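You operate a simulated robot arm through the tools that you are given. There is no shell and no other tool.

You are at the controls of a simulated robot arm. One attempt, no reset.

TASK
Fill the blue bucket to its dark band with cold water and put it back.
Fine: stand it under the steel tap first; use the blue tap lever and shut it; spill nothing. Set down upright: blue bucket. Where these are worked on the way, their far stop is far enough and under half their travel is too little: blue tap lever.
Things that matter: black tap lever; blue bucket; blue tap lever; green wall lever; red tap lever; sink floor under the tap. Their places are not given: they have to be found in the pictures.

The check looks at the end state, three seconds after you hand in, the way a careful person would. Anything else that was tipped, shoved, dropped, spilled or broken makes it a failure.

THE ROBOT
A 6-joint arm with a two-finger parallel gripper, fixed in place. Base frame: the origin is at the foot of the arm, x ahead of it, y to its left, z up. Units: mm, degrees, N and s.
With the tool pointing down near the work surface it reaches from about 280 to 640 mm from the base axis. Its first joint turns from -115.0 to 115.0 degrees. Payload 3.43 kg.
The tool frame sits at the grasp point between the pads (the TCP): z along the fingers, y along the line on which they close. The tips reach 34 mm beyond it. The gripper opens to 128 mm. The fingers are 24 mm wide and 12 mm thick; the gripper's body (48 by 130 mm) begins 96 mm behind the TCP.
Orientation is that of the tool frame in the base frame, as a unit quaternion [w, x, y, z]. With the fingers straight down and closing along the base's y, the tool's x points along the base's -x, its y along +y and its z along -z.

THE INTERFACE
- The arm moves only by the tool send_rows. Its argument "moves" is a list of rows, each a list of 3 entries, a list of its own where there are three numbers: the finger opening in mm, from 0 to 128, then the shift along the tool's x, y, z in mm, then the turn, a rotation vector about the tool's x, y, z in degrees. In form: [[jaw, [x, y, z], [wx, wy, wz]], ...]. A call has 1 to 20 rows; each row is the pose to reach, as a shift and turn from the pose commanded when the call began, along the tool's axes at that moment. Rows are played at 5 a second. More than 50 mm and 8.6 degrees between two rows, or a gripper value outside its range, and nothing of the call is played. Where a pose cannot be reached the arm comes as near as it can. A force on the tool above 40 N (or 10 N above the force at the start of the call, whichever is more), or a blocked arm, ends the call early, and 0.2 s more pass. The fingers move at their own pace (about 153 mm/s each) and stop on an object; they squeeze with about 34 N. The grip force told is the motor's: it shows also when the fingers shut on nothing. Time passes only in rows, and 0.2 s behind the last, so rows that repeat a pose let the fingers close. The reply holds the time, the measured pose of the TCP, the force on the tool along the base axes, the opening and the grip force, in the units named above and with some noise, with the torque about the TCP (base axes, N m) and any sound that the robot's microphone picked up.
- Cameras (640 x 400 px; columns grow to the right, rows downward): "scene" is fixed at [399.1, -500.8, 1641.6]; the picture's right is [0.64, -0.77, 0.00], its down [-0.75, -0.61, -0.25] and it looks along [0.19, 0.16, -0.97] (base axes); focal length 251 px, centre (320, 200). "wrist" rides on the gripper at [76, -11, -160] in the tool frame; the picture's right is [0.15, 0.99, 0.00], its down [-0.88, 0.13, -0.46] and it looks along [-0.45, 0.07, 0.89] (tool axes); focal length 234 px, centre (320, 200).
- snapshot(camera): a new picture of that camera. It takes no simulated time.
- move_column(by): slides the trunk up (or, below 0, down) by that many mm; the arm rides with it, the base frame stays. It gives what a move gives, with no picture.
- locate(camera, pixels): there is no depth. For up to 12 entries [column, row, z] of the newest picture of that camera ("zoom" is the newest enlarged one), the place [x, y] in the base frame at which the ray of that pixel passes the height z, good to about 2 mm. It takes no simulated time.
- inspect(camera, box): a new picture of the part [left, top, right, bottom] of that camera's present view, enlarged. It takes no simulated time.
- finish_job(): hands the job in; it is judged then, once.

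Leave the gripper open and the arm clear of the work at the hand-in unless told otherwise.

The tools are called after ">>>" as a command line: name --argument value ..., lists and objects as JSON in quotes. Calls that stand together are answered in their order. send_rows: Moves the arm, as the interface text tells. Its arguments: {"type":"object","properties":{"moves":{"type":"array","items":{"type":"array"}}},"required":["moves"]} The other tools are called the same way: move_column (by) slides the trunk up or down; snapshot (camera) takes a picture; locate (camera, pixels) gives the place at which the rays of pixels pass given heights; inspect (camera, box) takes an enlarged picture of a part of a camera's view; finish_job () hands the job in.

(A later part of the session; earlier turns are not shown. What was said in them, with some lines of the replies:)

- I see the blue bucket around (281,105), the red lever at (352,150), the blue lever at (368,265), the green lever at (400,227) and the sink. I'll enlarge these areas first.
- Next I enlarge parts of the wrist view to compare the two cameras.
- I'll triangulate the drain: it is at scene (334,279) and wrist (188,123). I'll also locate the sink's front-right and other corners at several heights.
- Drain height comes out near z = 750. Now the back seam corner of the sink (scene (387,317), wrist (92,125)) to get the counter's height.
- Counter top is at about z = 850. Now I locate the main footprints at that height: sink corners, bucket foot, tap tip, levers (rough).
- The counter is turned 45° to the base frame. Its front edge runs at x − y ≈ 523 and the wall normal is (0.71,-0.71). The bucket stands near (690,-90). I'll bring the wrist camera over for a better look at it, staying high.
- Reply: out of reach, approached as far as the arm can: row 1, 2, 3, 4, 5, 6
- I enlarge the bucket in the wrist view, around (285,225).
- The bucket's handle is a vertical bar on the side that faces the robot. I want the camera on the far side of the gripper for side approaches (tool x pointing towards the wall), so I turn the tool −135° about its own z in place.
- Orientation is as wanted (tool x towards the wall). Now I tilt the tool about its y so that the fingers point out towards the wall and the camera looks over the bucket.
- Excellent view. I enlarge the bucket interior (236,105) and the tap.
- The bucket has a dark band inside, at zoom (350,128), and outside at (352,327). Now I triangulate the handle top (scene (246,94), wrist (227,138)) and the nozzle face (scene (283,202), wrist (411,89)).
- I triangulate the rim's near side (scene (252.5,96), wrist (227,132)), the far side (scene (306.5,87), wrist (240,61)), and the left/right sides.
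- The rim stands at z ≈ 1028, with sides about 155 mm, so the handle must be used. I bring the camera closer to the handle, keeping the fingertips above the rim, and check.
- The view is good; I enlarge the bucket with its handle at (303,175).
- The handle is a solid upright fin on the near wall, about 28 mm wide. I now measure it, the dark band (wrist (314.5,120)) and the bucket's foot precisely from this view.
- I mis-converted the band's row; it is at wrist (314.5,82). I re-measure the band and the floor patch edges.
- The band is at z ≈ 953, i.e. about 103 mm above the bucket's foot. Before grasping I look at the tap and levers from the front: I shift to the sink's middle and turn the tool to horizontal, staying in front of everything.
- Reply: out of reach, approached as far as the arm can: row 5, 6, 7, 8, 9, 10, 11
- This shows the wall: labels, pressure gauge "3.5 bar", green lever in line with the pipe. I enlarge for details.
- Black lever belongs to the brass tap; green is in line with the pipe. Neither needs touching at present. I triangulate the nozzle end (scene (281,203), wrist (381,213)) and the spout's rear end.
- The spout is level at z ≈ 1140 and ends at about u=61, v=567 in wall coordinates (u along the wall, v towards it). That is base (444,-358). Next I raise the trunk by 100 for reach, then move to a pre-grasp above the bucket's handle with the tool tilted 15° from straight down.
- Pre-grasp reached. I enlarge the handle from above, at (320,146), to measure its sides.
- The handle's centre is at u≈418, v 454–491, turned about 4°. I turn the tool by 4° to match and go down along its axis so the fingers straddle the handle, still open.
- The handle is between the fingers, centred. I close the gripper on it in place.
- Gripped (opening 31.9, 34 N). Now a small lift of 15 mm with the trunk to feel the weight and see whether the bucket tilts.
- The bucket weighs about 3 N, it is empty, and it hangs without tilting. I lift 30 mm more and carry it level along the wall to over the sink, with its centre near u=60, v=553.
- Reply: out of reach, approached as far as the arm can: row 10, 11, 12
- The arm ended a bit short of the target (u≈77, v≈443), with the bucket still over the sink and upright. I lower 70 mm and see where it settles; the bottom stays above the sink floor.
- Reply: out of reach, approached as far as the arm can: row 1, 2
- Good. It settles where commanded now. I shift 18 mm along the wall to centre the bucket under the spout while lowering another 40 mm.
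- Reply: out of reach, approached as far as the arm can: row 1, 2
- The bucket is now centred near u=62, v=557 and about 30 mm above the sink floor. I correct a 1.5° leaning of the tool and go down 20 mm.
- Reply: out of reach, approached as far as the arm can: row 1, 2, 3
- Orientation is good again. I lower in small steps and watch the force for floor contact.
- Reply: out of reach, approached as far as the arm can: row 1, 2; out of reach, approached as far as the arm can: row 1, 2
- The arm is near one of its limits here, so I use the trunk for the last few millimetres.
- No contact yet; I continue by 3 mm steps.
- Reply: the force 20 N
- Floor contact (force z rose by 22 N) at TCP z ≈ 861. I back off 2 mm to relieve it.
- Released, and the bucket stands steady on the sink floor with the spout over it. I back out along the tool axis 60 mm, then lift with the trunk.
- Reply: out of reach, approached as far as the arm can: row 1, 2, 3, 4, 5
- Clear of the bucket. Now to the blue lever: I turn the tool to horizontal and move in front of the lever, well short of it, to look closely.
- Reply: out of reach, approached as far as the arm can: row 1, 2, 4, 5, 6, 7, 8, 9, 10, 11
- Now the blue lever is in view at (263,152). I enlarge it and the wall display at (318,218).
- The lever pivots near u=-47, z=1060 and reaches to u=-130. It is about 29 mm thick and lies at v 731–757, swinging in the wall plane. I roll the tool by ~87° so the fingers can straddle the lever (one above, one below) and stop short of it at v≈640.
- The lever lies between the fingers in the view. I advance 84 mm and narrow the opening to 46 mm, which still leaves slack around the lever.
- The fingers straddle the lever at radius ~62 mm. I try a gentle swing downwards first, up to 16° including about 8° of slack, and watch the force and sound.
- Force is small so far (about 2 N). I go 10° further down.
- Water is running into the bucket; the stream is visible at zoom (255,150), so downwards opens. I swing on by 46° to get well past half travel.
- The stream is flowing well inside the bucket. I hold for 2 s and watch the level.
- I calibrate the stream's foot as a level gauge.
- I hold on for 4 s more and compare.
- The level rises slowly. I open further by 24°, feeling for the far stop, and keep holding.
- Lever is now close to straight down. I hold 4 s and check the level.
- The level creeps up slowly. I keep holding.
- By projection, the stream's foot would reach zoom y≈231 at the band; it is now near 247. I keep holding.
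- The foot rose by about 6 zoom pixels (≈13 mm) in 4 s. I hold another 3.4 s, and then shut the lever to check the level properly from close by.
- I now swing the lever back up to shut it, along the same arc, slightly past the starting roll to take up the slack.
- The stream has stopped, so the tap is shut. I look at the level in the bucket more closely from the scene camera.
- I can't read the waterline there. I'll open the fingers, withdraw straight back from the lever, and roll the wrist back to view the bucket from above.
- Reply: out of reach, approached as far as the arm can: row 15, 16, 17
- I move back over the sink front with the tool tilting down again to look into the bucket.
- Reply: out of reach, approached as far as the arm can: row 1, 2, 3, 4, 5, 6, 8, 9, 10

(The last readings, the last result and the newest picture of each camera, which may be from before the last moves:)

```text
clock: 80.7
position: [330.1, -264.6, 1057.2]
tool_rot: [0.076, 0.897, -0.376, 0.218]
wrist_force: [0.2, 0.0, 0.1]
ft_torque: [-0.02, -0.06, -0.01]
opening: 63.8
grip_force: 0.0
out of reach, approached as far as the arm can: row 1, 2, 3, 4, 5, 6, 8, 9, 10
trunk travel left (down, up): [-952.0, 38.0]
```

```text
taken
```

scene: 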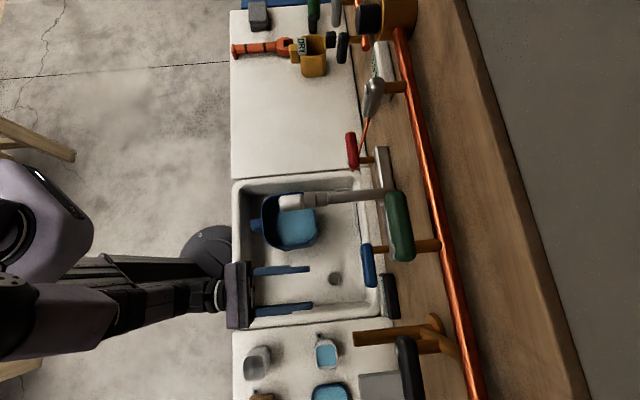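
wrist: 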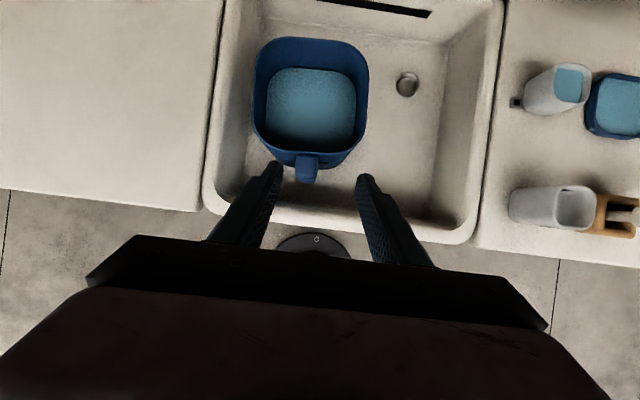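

The water is clearly visible in the bucket. I enlarge it to compare the level with the band.

>>> inspect --camera "wrist" --box '[245, 25, 380, 190]'

>>> inspect --camera "wrist" --box '[275, 30, 345, 90]'

```text
2.42 times, centred on (312, 108) of wrist
```

zoom: 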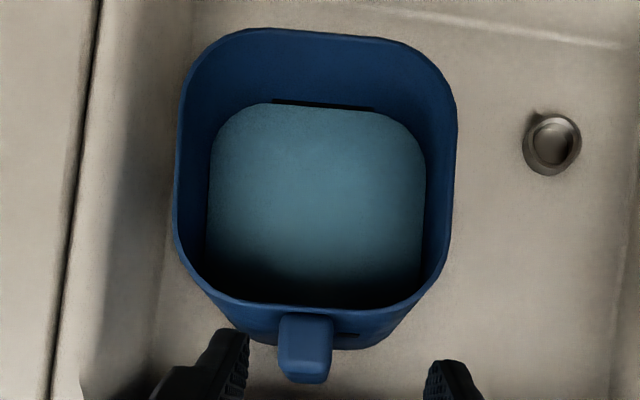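

```text
6.67 times, centred on (310, 60) of wrist
```

zoom: 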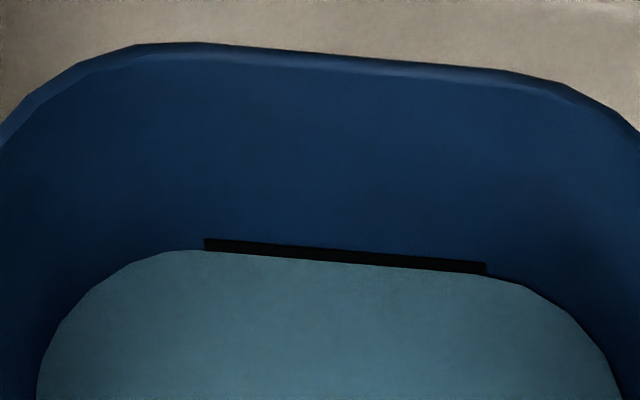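

The waterline lies inside the dark band: only a thin strip of the band shows above the water, at zoom (345,255). The level is right and the stream is off. Before picking up, I check the shut lever and the spout once more, then line up over the handle again.

>>> inspect --camera "scene" --box '[260, 180, 420, 300]'

>>> send_rows --moves '[[100, [-6, -3.6, 12], [0, -5.5, -2.2]], [100, [-12, -7.3, 24.4], [0, -11.1, -4.5]], [100, [-12, -7.3, 24.4], [0, -11.1, -4.5]]]'

>>> snapshot --camera "wrist"

```text
3.33 times, centred on (340, 240) of scene
```

zoom: 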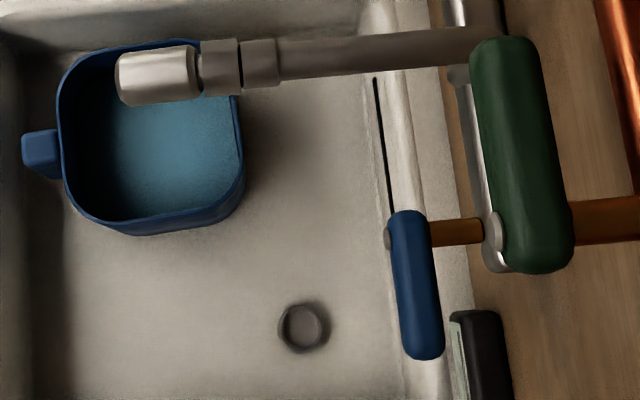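

```text
clock: 81.5
position: [340.2, -262.4, 1031.7]
tool_rot: [0.066, 0.926, -0.348, 0.133]
wrist_force: [0.5, -0.4, 0.4]
ft_torque: [0.0, -0.03, 0.05]
opening: 100.0
grip_force: 0.0
out of reach, approached as far as the arm can: row 1
trunk travel left (down, up): [-952.0, 38.0]
```

```text
taken
```

wrist: 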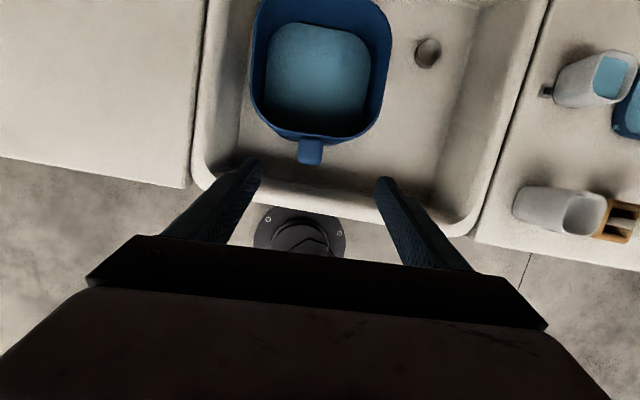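

The lever is shut as at the start. I measure the handle's position from here, at (311,152).

>>> inspect --camera "wrist" --box '[280, 115, 345, 180]'

>>> locate --camera "wrist" --pixels '[[299, 152, 885], [323, 152, 885], [310, 164, 885], [312, 140, 890], [311, 152, 890]]'

```text
6.15 times, centred on (312, 148) of wrist
```

zoom: 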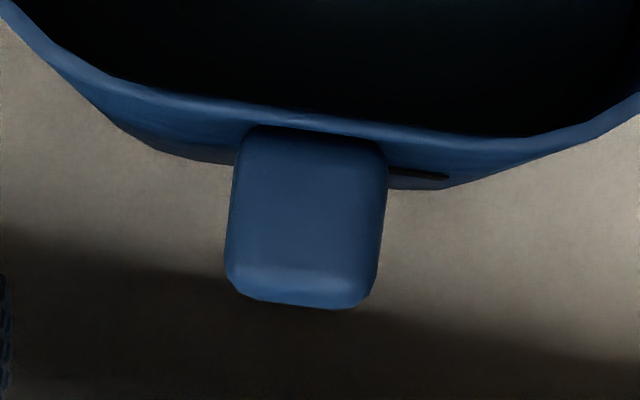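

```text
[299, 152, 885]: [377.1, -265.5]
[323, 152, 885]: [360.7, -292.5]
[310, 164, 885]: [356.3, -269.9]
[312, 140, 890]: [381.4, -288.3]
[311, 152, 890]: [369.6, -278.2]
```

>>> locate --camera "zoom" --pixels '[[237, 160, 885], [226, 265, 885], [387, 170, 885], [377, 280, 885], [300, 307, 885], [180, 105, 908], [480, 133, 908]]'

```text
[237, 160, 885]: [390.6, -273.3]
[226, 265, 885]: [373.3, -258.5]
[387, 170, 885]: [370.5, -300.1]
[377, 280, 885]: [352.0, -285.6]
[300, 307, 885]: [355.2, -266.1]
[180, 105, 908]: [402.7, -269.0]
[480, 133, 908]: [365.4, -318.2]
```

I fine-tune the pose over the handle (centre u=65, turned about 5°), lower the trunk 80 mm, and check alignment before straddling.

>>> send_rows --moves '[[100, [3, -3.7, 2], [1.1, -1, -0.7]], [100, [6.2, -7.4, 4.5], [2.2, -2, -1.4]], [100, [6.2, -7.4, 4.5], [2.2, -2, -1.4]]]'

>>> move_column --by -80

>>> snapshot --camera "wrist"

```text
clock: 82.3
position: [348.7, -258.4, 1028.2]
tool_rot: [0.061, 0.928, -0.344, 0.127]
wrist_force: [-0.2, 0.0, -0.1]
ft_torque: [-0.03, -0.02, -0.03]
opening: 100.0
grip_force: 0.1
out of reach, approached as far as the arm can: row 1, 2, 3
trunk travel left (down, up): [-952.0, 38.0]
```

```text
clock: 83.5
position: [348.1, -258.8, 949.0]
tool_rot: [0.061, 0.928, -0.344, 0.128]
wrist_force: [-0.4, -0.1, 0.5]
ft_torque: [-0.02, -0.03, -0.02]
opening: 99.9
grip_force: 0.0
trunk travel left (down, up): [-872.0, 118.0]
```

```text
taken
```

wrist: 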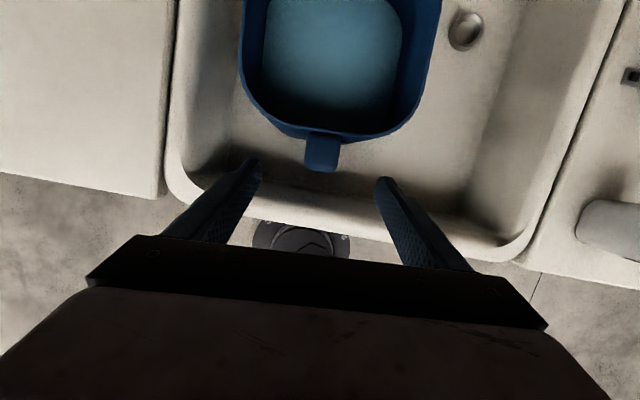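

Aligned. I go down along the tool axis, fingers open at 100, to straddle the handle.

>>> send_rows --moves '[[100, [0.4, -0.5, 22], [0.6, -0.4, -0.3]], [100, [0.8, -1, 45], [1.2, -0.8, -0.6]], [100, [1.2, -1.6, 68], [1.8, -1.2, -0.9]], [100, [1.5, -2.1, 91], [1.8, -1.2, -0.9]], [100, [1.5, -2.1, 91], [1.8, -1.2, -0.9]]]'

>>> snapshot --camera "wrist"

```text
clock: 84.7
position: [368.2, -275.1, 860.4]
tool_rot: [0.052, 0.932, -0.336, 0.124]
wrist_force: [-0.9, 0.0, 0.1]
ft_torque: [0.03, 0.02, 0.02]
opening: 100.1
grip_force: 0.0
out of reach, approached as far as the arm can: row 3, 4
trunk travel left (down, up): [-872.0, 118.0]
```

```text
taken
```

wrist: 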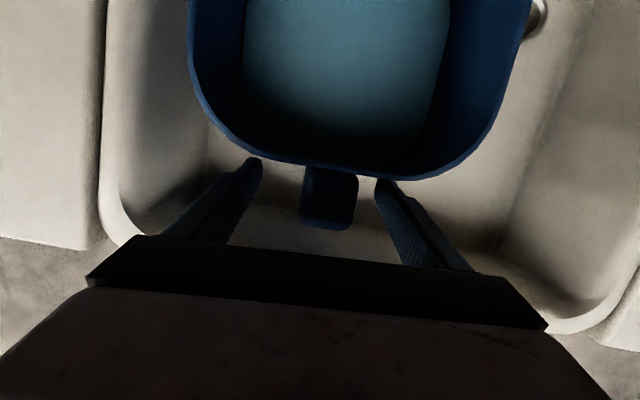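

The handle is between the fingers as before. I close on it.

>>> send_rows --moves '[[60, [0, 0, 0], [0, 0, 0]], [44, [0, 0, 0], [0, 0, 0]], [36, [0, 0, 0], [0, 0, 0]], [0, [0, 0, 0], [0, 0, 0]], [0, [0, 0, 0], [0, 0, 0]], [0, [0, 0, 0], [0, 0, 0]], [0, [0, 0, 0], [0, 0, 0]]]'

>>> move_column --by 3

>>> snapshot --camera "wrist"

```text
clock: 86.3
position: [369.3, -275.5, 861.5]
tool_rot: [0.052, 0.932, -0.337, 0.125]
wrist_force: [3.5, -0.1, 6.1]
ft_torque: [0.52, -0.82, -0.2]
opening: 31.9
grip_force: 33.7
trunk travel left (down, up): [-872.0, 118.0]
```

```text
clock: 86.8
position: [366.8, -275.0, 861.8]
tool_rot: [0.051, 0.933, -0.336, 0.121]
wrist_force: [1.0, -0.5, -0.2]
ft_torque: [0.19, 0.19, 0.0]
opening: 31.8
grip_force: 34.2
trunk travel left (down, up): [-875.0, 115.0]
```

```text
taken
```

wrist: 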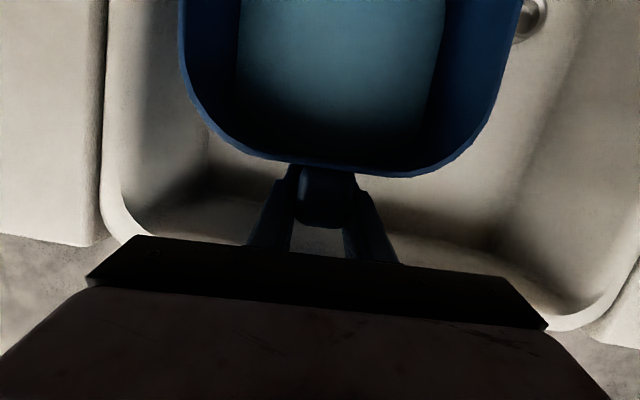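

Gripped. I lift gently with the trunk and watch the load and any tilt.

>>> move_column --by 4

>>> snapshot --camera "wrist"

```text
clock: 87.3
position: [369.2, -275.6, 867.2]
tool_rot: [0.051, 0.932, -0.336, 0.124]
wrist_force: [1.4, -0.3, -3.2]
ft_torque: [0.16, 0.16, -0.03]
opening: 31.8
grip_force: 33.8
trunk travel left (down, up): [-879.0, 111.0]
```

```text
taken
```

wrist: 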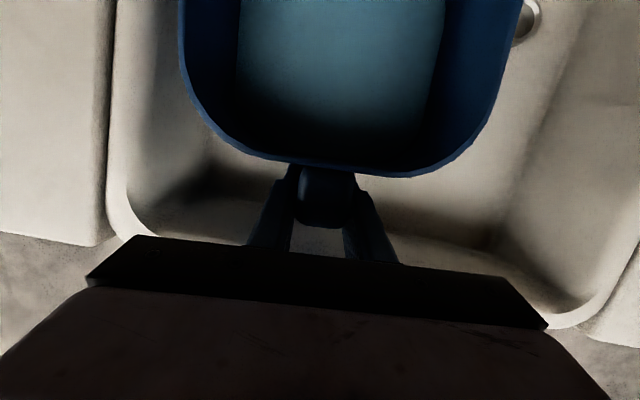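

The load is still only about 3 N and there is no tilt. I lift with the trunk by 105 mm.

>>> move_column --by 50

>>> move_column --by 55

>>> snapshot --camera "wrist"

>>> snapshot --camera "scene"

```text
clock: 88.3
position: [368.1, -276.2, 916.5]
tool_rot: [0.052, 0.932, -0.336, 0.123]
wrist_force: [-0.1, -0.9, -3.1]
ft_torque: [0.17, 0.15, 0.0]
opening: 31.7
grip_force: 34.2
trunk travel left (down, up): [-929.0, 61.0]
```

```text
clock: 89.2
position: [369.3, -276.1, 971.3]
tool_rot: [0.052, 0.932, -0.336, 0.124]
wrist_force: [-0.8, 0.1, -2.8]
ft_torque: [0.16, 0.21, 0.02]
opening: 32.0
grip_force: 34.0
trunk travel left (down, up): [-984.0, 6.0]
```

```text
taken
```

wrist: 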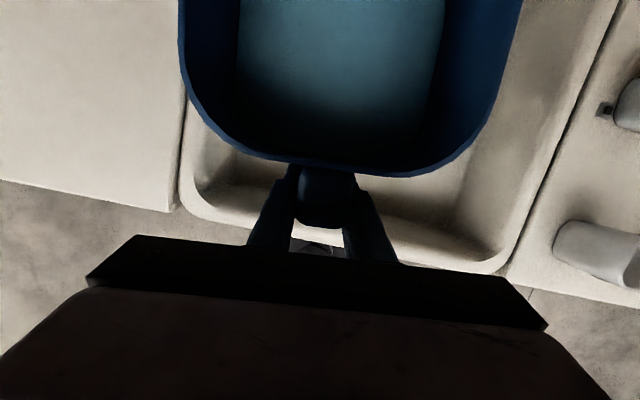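

```text
taken
```

scene: 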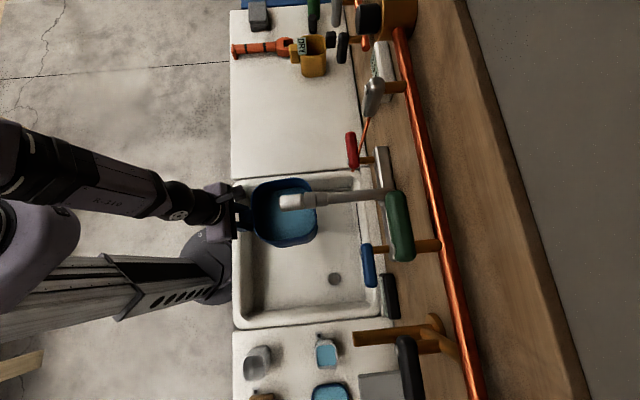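

The bucket is just at rim height, steady and level. I raise 38 mm more with the arm and carry it gently, level, back towards its first place (hovering above it).

>>> send_rows --moves '[[0, [2.6, 0.1, -9.6], [0, 0, 0]], [0, [5.3, 0.3, -19.3], [0, 0, 0]], [0, [8, 0.4, -28.9], [0, 0, 0]], [0, [10.1, 0.5, -36.6], [0, 0, 0]], [0, [11.4, -10, -36.4], [0, 0, 0]], [0, [13.6, -27.5, -36], [0, 0, 0.1]], [0, [16.7, -52, -35.5], [0, 0, 0.2]], [0, [19.8, -76.5, -35], [-0.1, 0, 0.3]], [0, [22.9, -101.1, -34.5], [-0.1, 0, 0.4]], [0, [26, -125.6, -34], [-0.1, 0, 0.6]], [0, [29.1, -150.1, -33.5], [-0.2, 0, 0.7]], [0, [32.1, -174.6, -33], [-0.2, 0, 0.8]], [0, [35.2, -199.1, -32.5], [-0.2, 0, 0.9]], [0, [38.3, -223.6, -32], [-0.3, 0, 1]], [0, [41.4, -248.1, -31.5], [-0.3, 0, 1.1]], [0, [44.5, -272.7, -31], [-0.3, 0, 1.2]], [0, [47.6, -297.2, -30.5], [-0.4, 0, 1.3]], [0, [50.2, -318.2, -30], [-0.4, 0, 1.4]], [0, [52.4, -335.7, -29.7], [-0.4, 0, 1.5]], [0, [54.2, -349.7, -29.4], [-0.4, 0, 1.55]]]'

>>> snapshot --camera "wrist"

>>> snapshot --camera "scene"

```text
clock: 93.4
position: [627.5, -34.1, 1010.5]
tool_rot: [0.054, 0.927, -0.35, 0.124]
wrist_force: [0.1, 0.1, -2.7]
ft_torque: [0.16, 0.18, -0.02]
opening: 31.8
grip_force: 34.1
trunk travel left (down, up): [-984.0, 6.0]
```

```text
taken
```

wrist: 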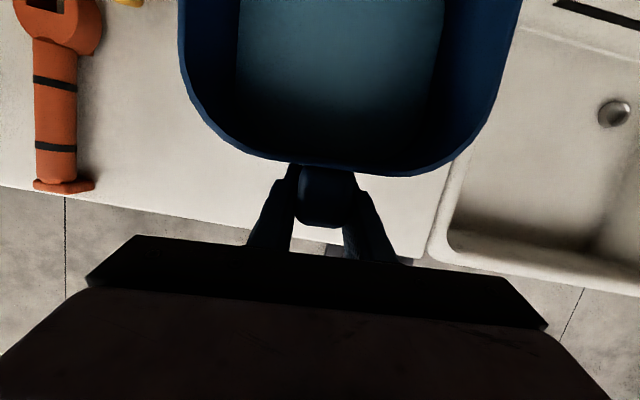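

```text
taken
```

scene: 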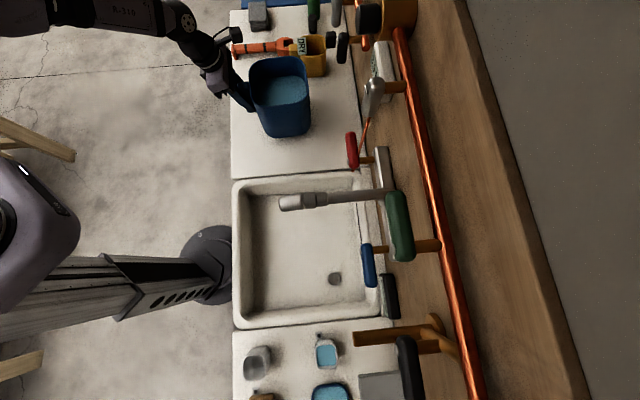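

The bucket hovers over its first place, level, with the water in it. I lower with the trunk, then in small steps to contact.

>>> move_column --by -22

>>> move_column --by -4

>>> move_column --by -2

```text
clock: 94.1
position: [626.8, -34.7, 988.3]
tool_rot: [0.052, 0.928, -0.348, 0.123]
wrist_force: [-0.9, -0.5, -2.3]
ft_torque: [0.15, 0.2, 0.0]
opening: 31.4
grip_force: 34.8
trunk travel left (down, up): [-962.0, 28.0]
```

```text
clock: 94.6
position: [626.2, -34.4, 983.2]
tool_rot: [0.053, 0.928, -0.349, 0.122]
wrist_force: [0.0, -0.1, -2.6]
ft_torque: [0.18, 0.19, 0.0]
opening: 31.7
grip_force: 33.7
trunk travel left (down, up): [-958.0, 32.0]
```

```text
clock: 95.2
position: [626.3, -34.2, 982.8]
tool_rot: [0.053, 0.928, -0.348, 0.123]
wrist_force: [0.0, -0.2, -2.6]
ft_torque: [0.19, 0.18, -0.02]
opening: 31.7
grip_force: 34.3
trunk travel left (down, up): [-956.0, 34.0]
```

>>> move_column --by -1

>>> move_column --by -1

```text
clock: 95.7
position: [626.9, -34.7, 980.0]
tool_rot: [0.054, 0.928, -0.349, 0.123]
wrist_force: [0.5, 0.5, -2.9]
ft_torque: [0.14, 0.18, 0.0]
opening: 31.9
grip_force: 33.7
trunk travel left (down, up): [-955.0, 35.0]
```

```text
clock: 96.2
position: [626.3, -34.1, 980.1]
tool_rot: [0.054, 0.927, -0.35, 0.124]
wrist_force: [-2.0, -0.7, 0.5]
ft_torque: [0.28, 0.07, 0.01]
opening: 31.8
grip_force: 34.1
trunk travel left (down, up): [-954.0, 36.0]
```

Contact is starting (load taken off). One more millimetre, then release.

>>> move_column --by -1

>>> snapshot --camera "wrist"

```text
clock: 96.7
position: [626.5, -34.1, 981.4]
tool_rot: [0.053, 0.927, -0.349, 0.126]
wrist_force: [-1.0, -1.7, 6.0]
ft_torque: [0.52, -0.2, 0.0]
opening: 32.1
grip_force: 34.4
trunk travel left (down, up): [-953.0, 37.0]
```

```text
taken
```

wrist: 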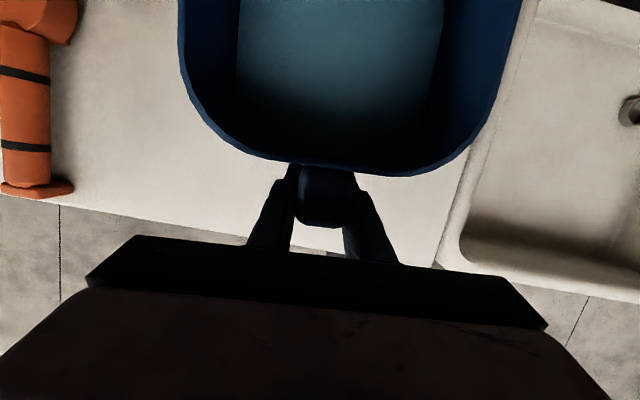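

The bucket stands on the counter. I open the fingers in steps, staying in place. I stop at 90 mm to keep clear of the wrench.

>>> send_rows --moves '[[34, [0, 0, 0], [0, 0, 0]], [40, [0, 0, 0], [0, 0, 0]], [60, [0, 0, 0], [0, 0, 0]], [90, [0, 0, 0], [0, 0, 0]], [90, [0, 0, 0], [0, 0, 0]], [90, [0, 0, 0], [0, 0, 0]]]'

>>> snapshot --camera "wrist"

>>> inspect --camera "scene" --box '[220, 0, 420, 160]'

```text
clock: 98.1
position: [627.3, -33.9, 979.1]
tool_rot: [0.053, 0.927, -0.349, 0.125]
wrist_force: [0.1, -0.2, -0.3]
ft_torque: [-0.01, 0.01, -0.02]
opening: 89.9
grip_force: 0.1
trunk travel left (down, up): [-953.0, 37.0]
```

```text
taken
```

wrist: 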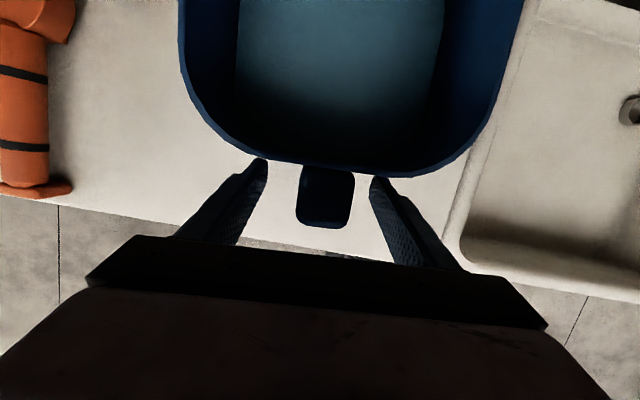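

```text
2.50 times, centred on (320, 80) of scene
```

zoom: 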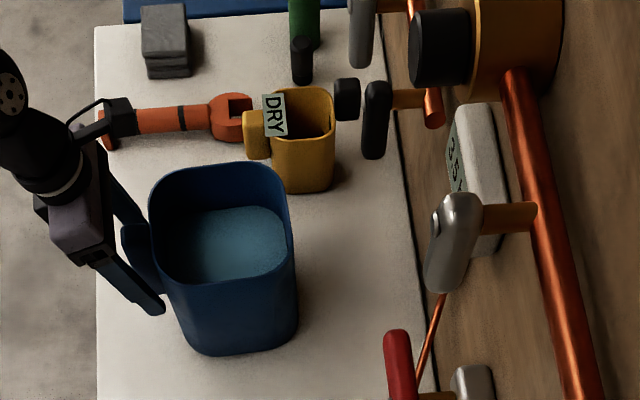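

Released, with the bucket upright. I withdraw along the tool axis and then back from the counter.

>>> send_rows --moves '[[90, [0, 0, -15], [0, 0, 0]], [90, [0, 0, -40], [0, 0, 0]], [90, [0, 0, -75], [0, 0, 0]], [90, [0, 0, -115], [0, 0, 0]], [90, [0, 0, -155], [0, 0, 0]], [90, [-30, 0, -180], [0, 0, 0]], [90, [-70, 0, -195], [0, 0, 0]], [90, [-110, 0, -200], [0, 0, 0]], [128, [-140, 0, -205], [0, 0, 0]], [128, [-140, 0, -205], [0, 0, 0]]]'

>>> snapshot --camera "scene"

>>> snapshot --camera "wrist"

```text
clock: 100.3
position: [486.1, 91.6, 1140.8]
tool_rot: [0.052, 0.927, -0.349, 0.123]
wrist_force: [-0.1, 0.0, -0.5]
ft_torque: [0.0, -0.02, -0.03]
opening: 128.2
grip_force: 0.1
trunk travel left (down, up): [-953.0, 37.0]
```

```text
taken
```

scene: 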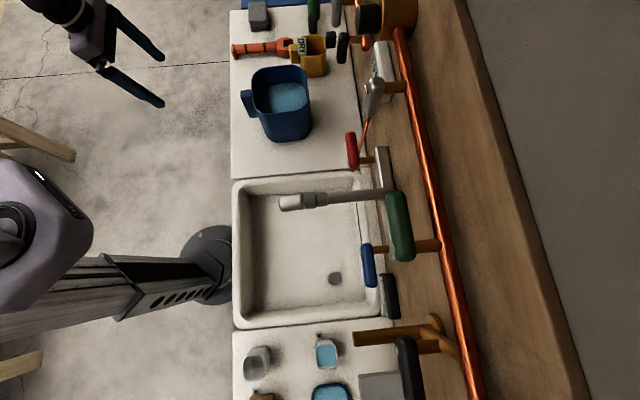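

```text
taken
```

wrist: 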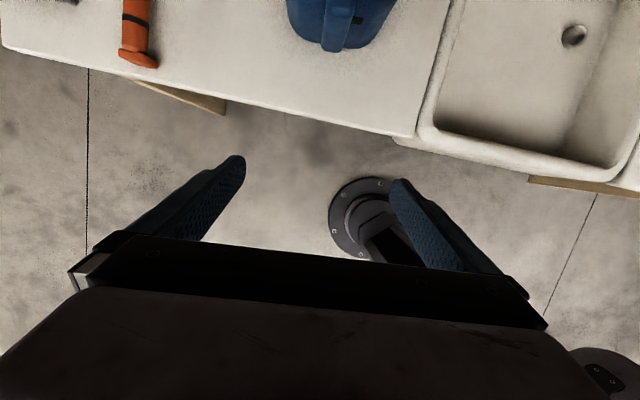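

The bucket is in its first place at (281,105). I tilt the camera outward to check the level against the band once more, along with the counter for any spill.

>>> send_rows --moves '[[128, [0, 0, -8], [0, 8, 0]], [128, [0, 0, -16], [0, 16, 0]], [128, [0, 0, -24], [0, 24, 0]], [128, [0, 0, -24], [0, 24, 0]]]'

>>> snapshot --camera "wrist"

>>> inspect --camera "wrist" --box '[260, 0, 420, 120]'

>>> inspect --camera "scene" --box '[230, 120, 420, 320]'

```text
clock: 101.3
position: [480.8, 96.5, 1164.2]
tool_rot: [0.124, 0.881, -0.33, 0.315]
wrist_force: [-0.3, 0.3, -0.3]
ft_torque: [0.01, 0.04, 0.0]
opening: 128.0
grip_force: 0.0
trunk travel left (down, up): [-953.0, 37.0]
```

```text
taken
```

wrist: 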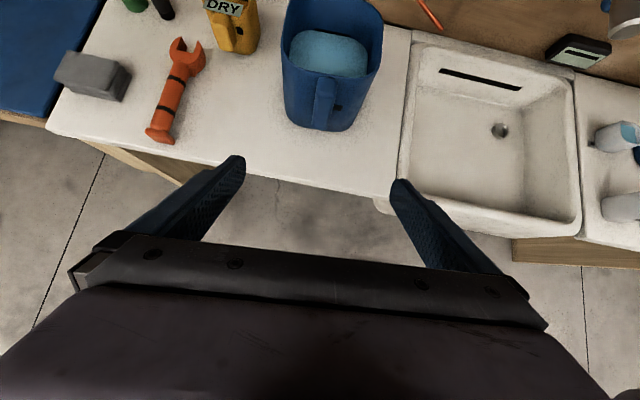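

```text
3.33 times, centred on (340, 60) of wrist
```

zoom: 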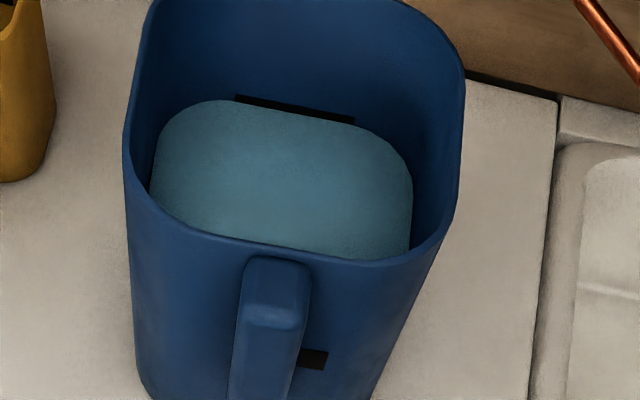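

```text
2.00 times, centred on (325, 220) of scene
```

zoom: 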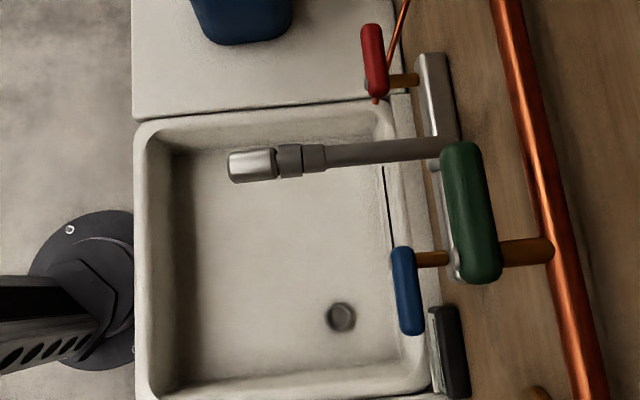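

The waterline sits in the dark band, with a thin strip of the band still visible above it. The bucket is upright in its place, the blue lever is shut with no stream, and I see no water on the counter. The gripper is open and clear, so I hand in.

>>> finish_job

```text
The job is handed in.
```

The blue bucket is filled to its dark band with cold water and standing upright back in its original place. I've handed the job in but haven't seen the verdict.

- **Fill:** I stood the bucket under the steel tap before opening the blue lever. The waterline sits inside the dark band, in its upper part, with a thin strip of the band still showing above the water.
- **Tap:** I swung the blue lever well past half its travel to fill, then shut it. No stream is visible and the lever looks as it did at the start. I didn't touch the red, black or green levers.
- **Spills and other items:** The last pictures show no water on the counter, and nothing else looks moved. The bucket stayed level in every picture I took while carrying it.
- **Arm:** The gripper is open and the arm is clear of the counter.
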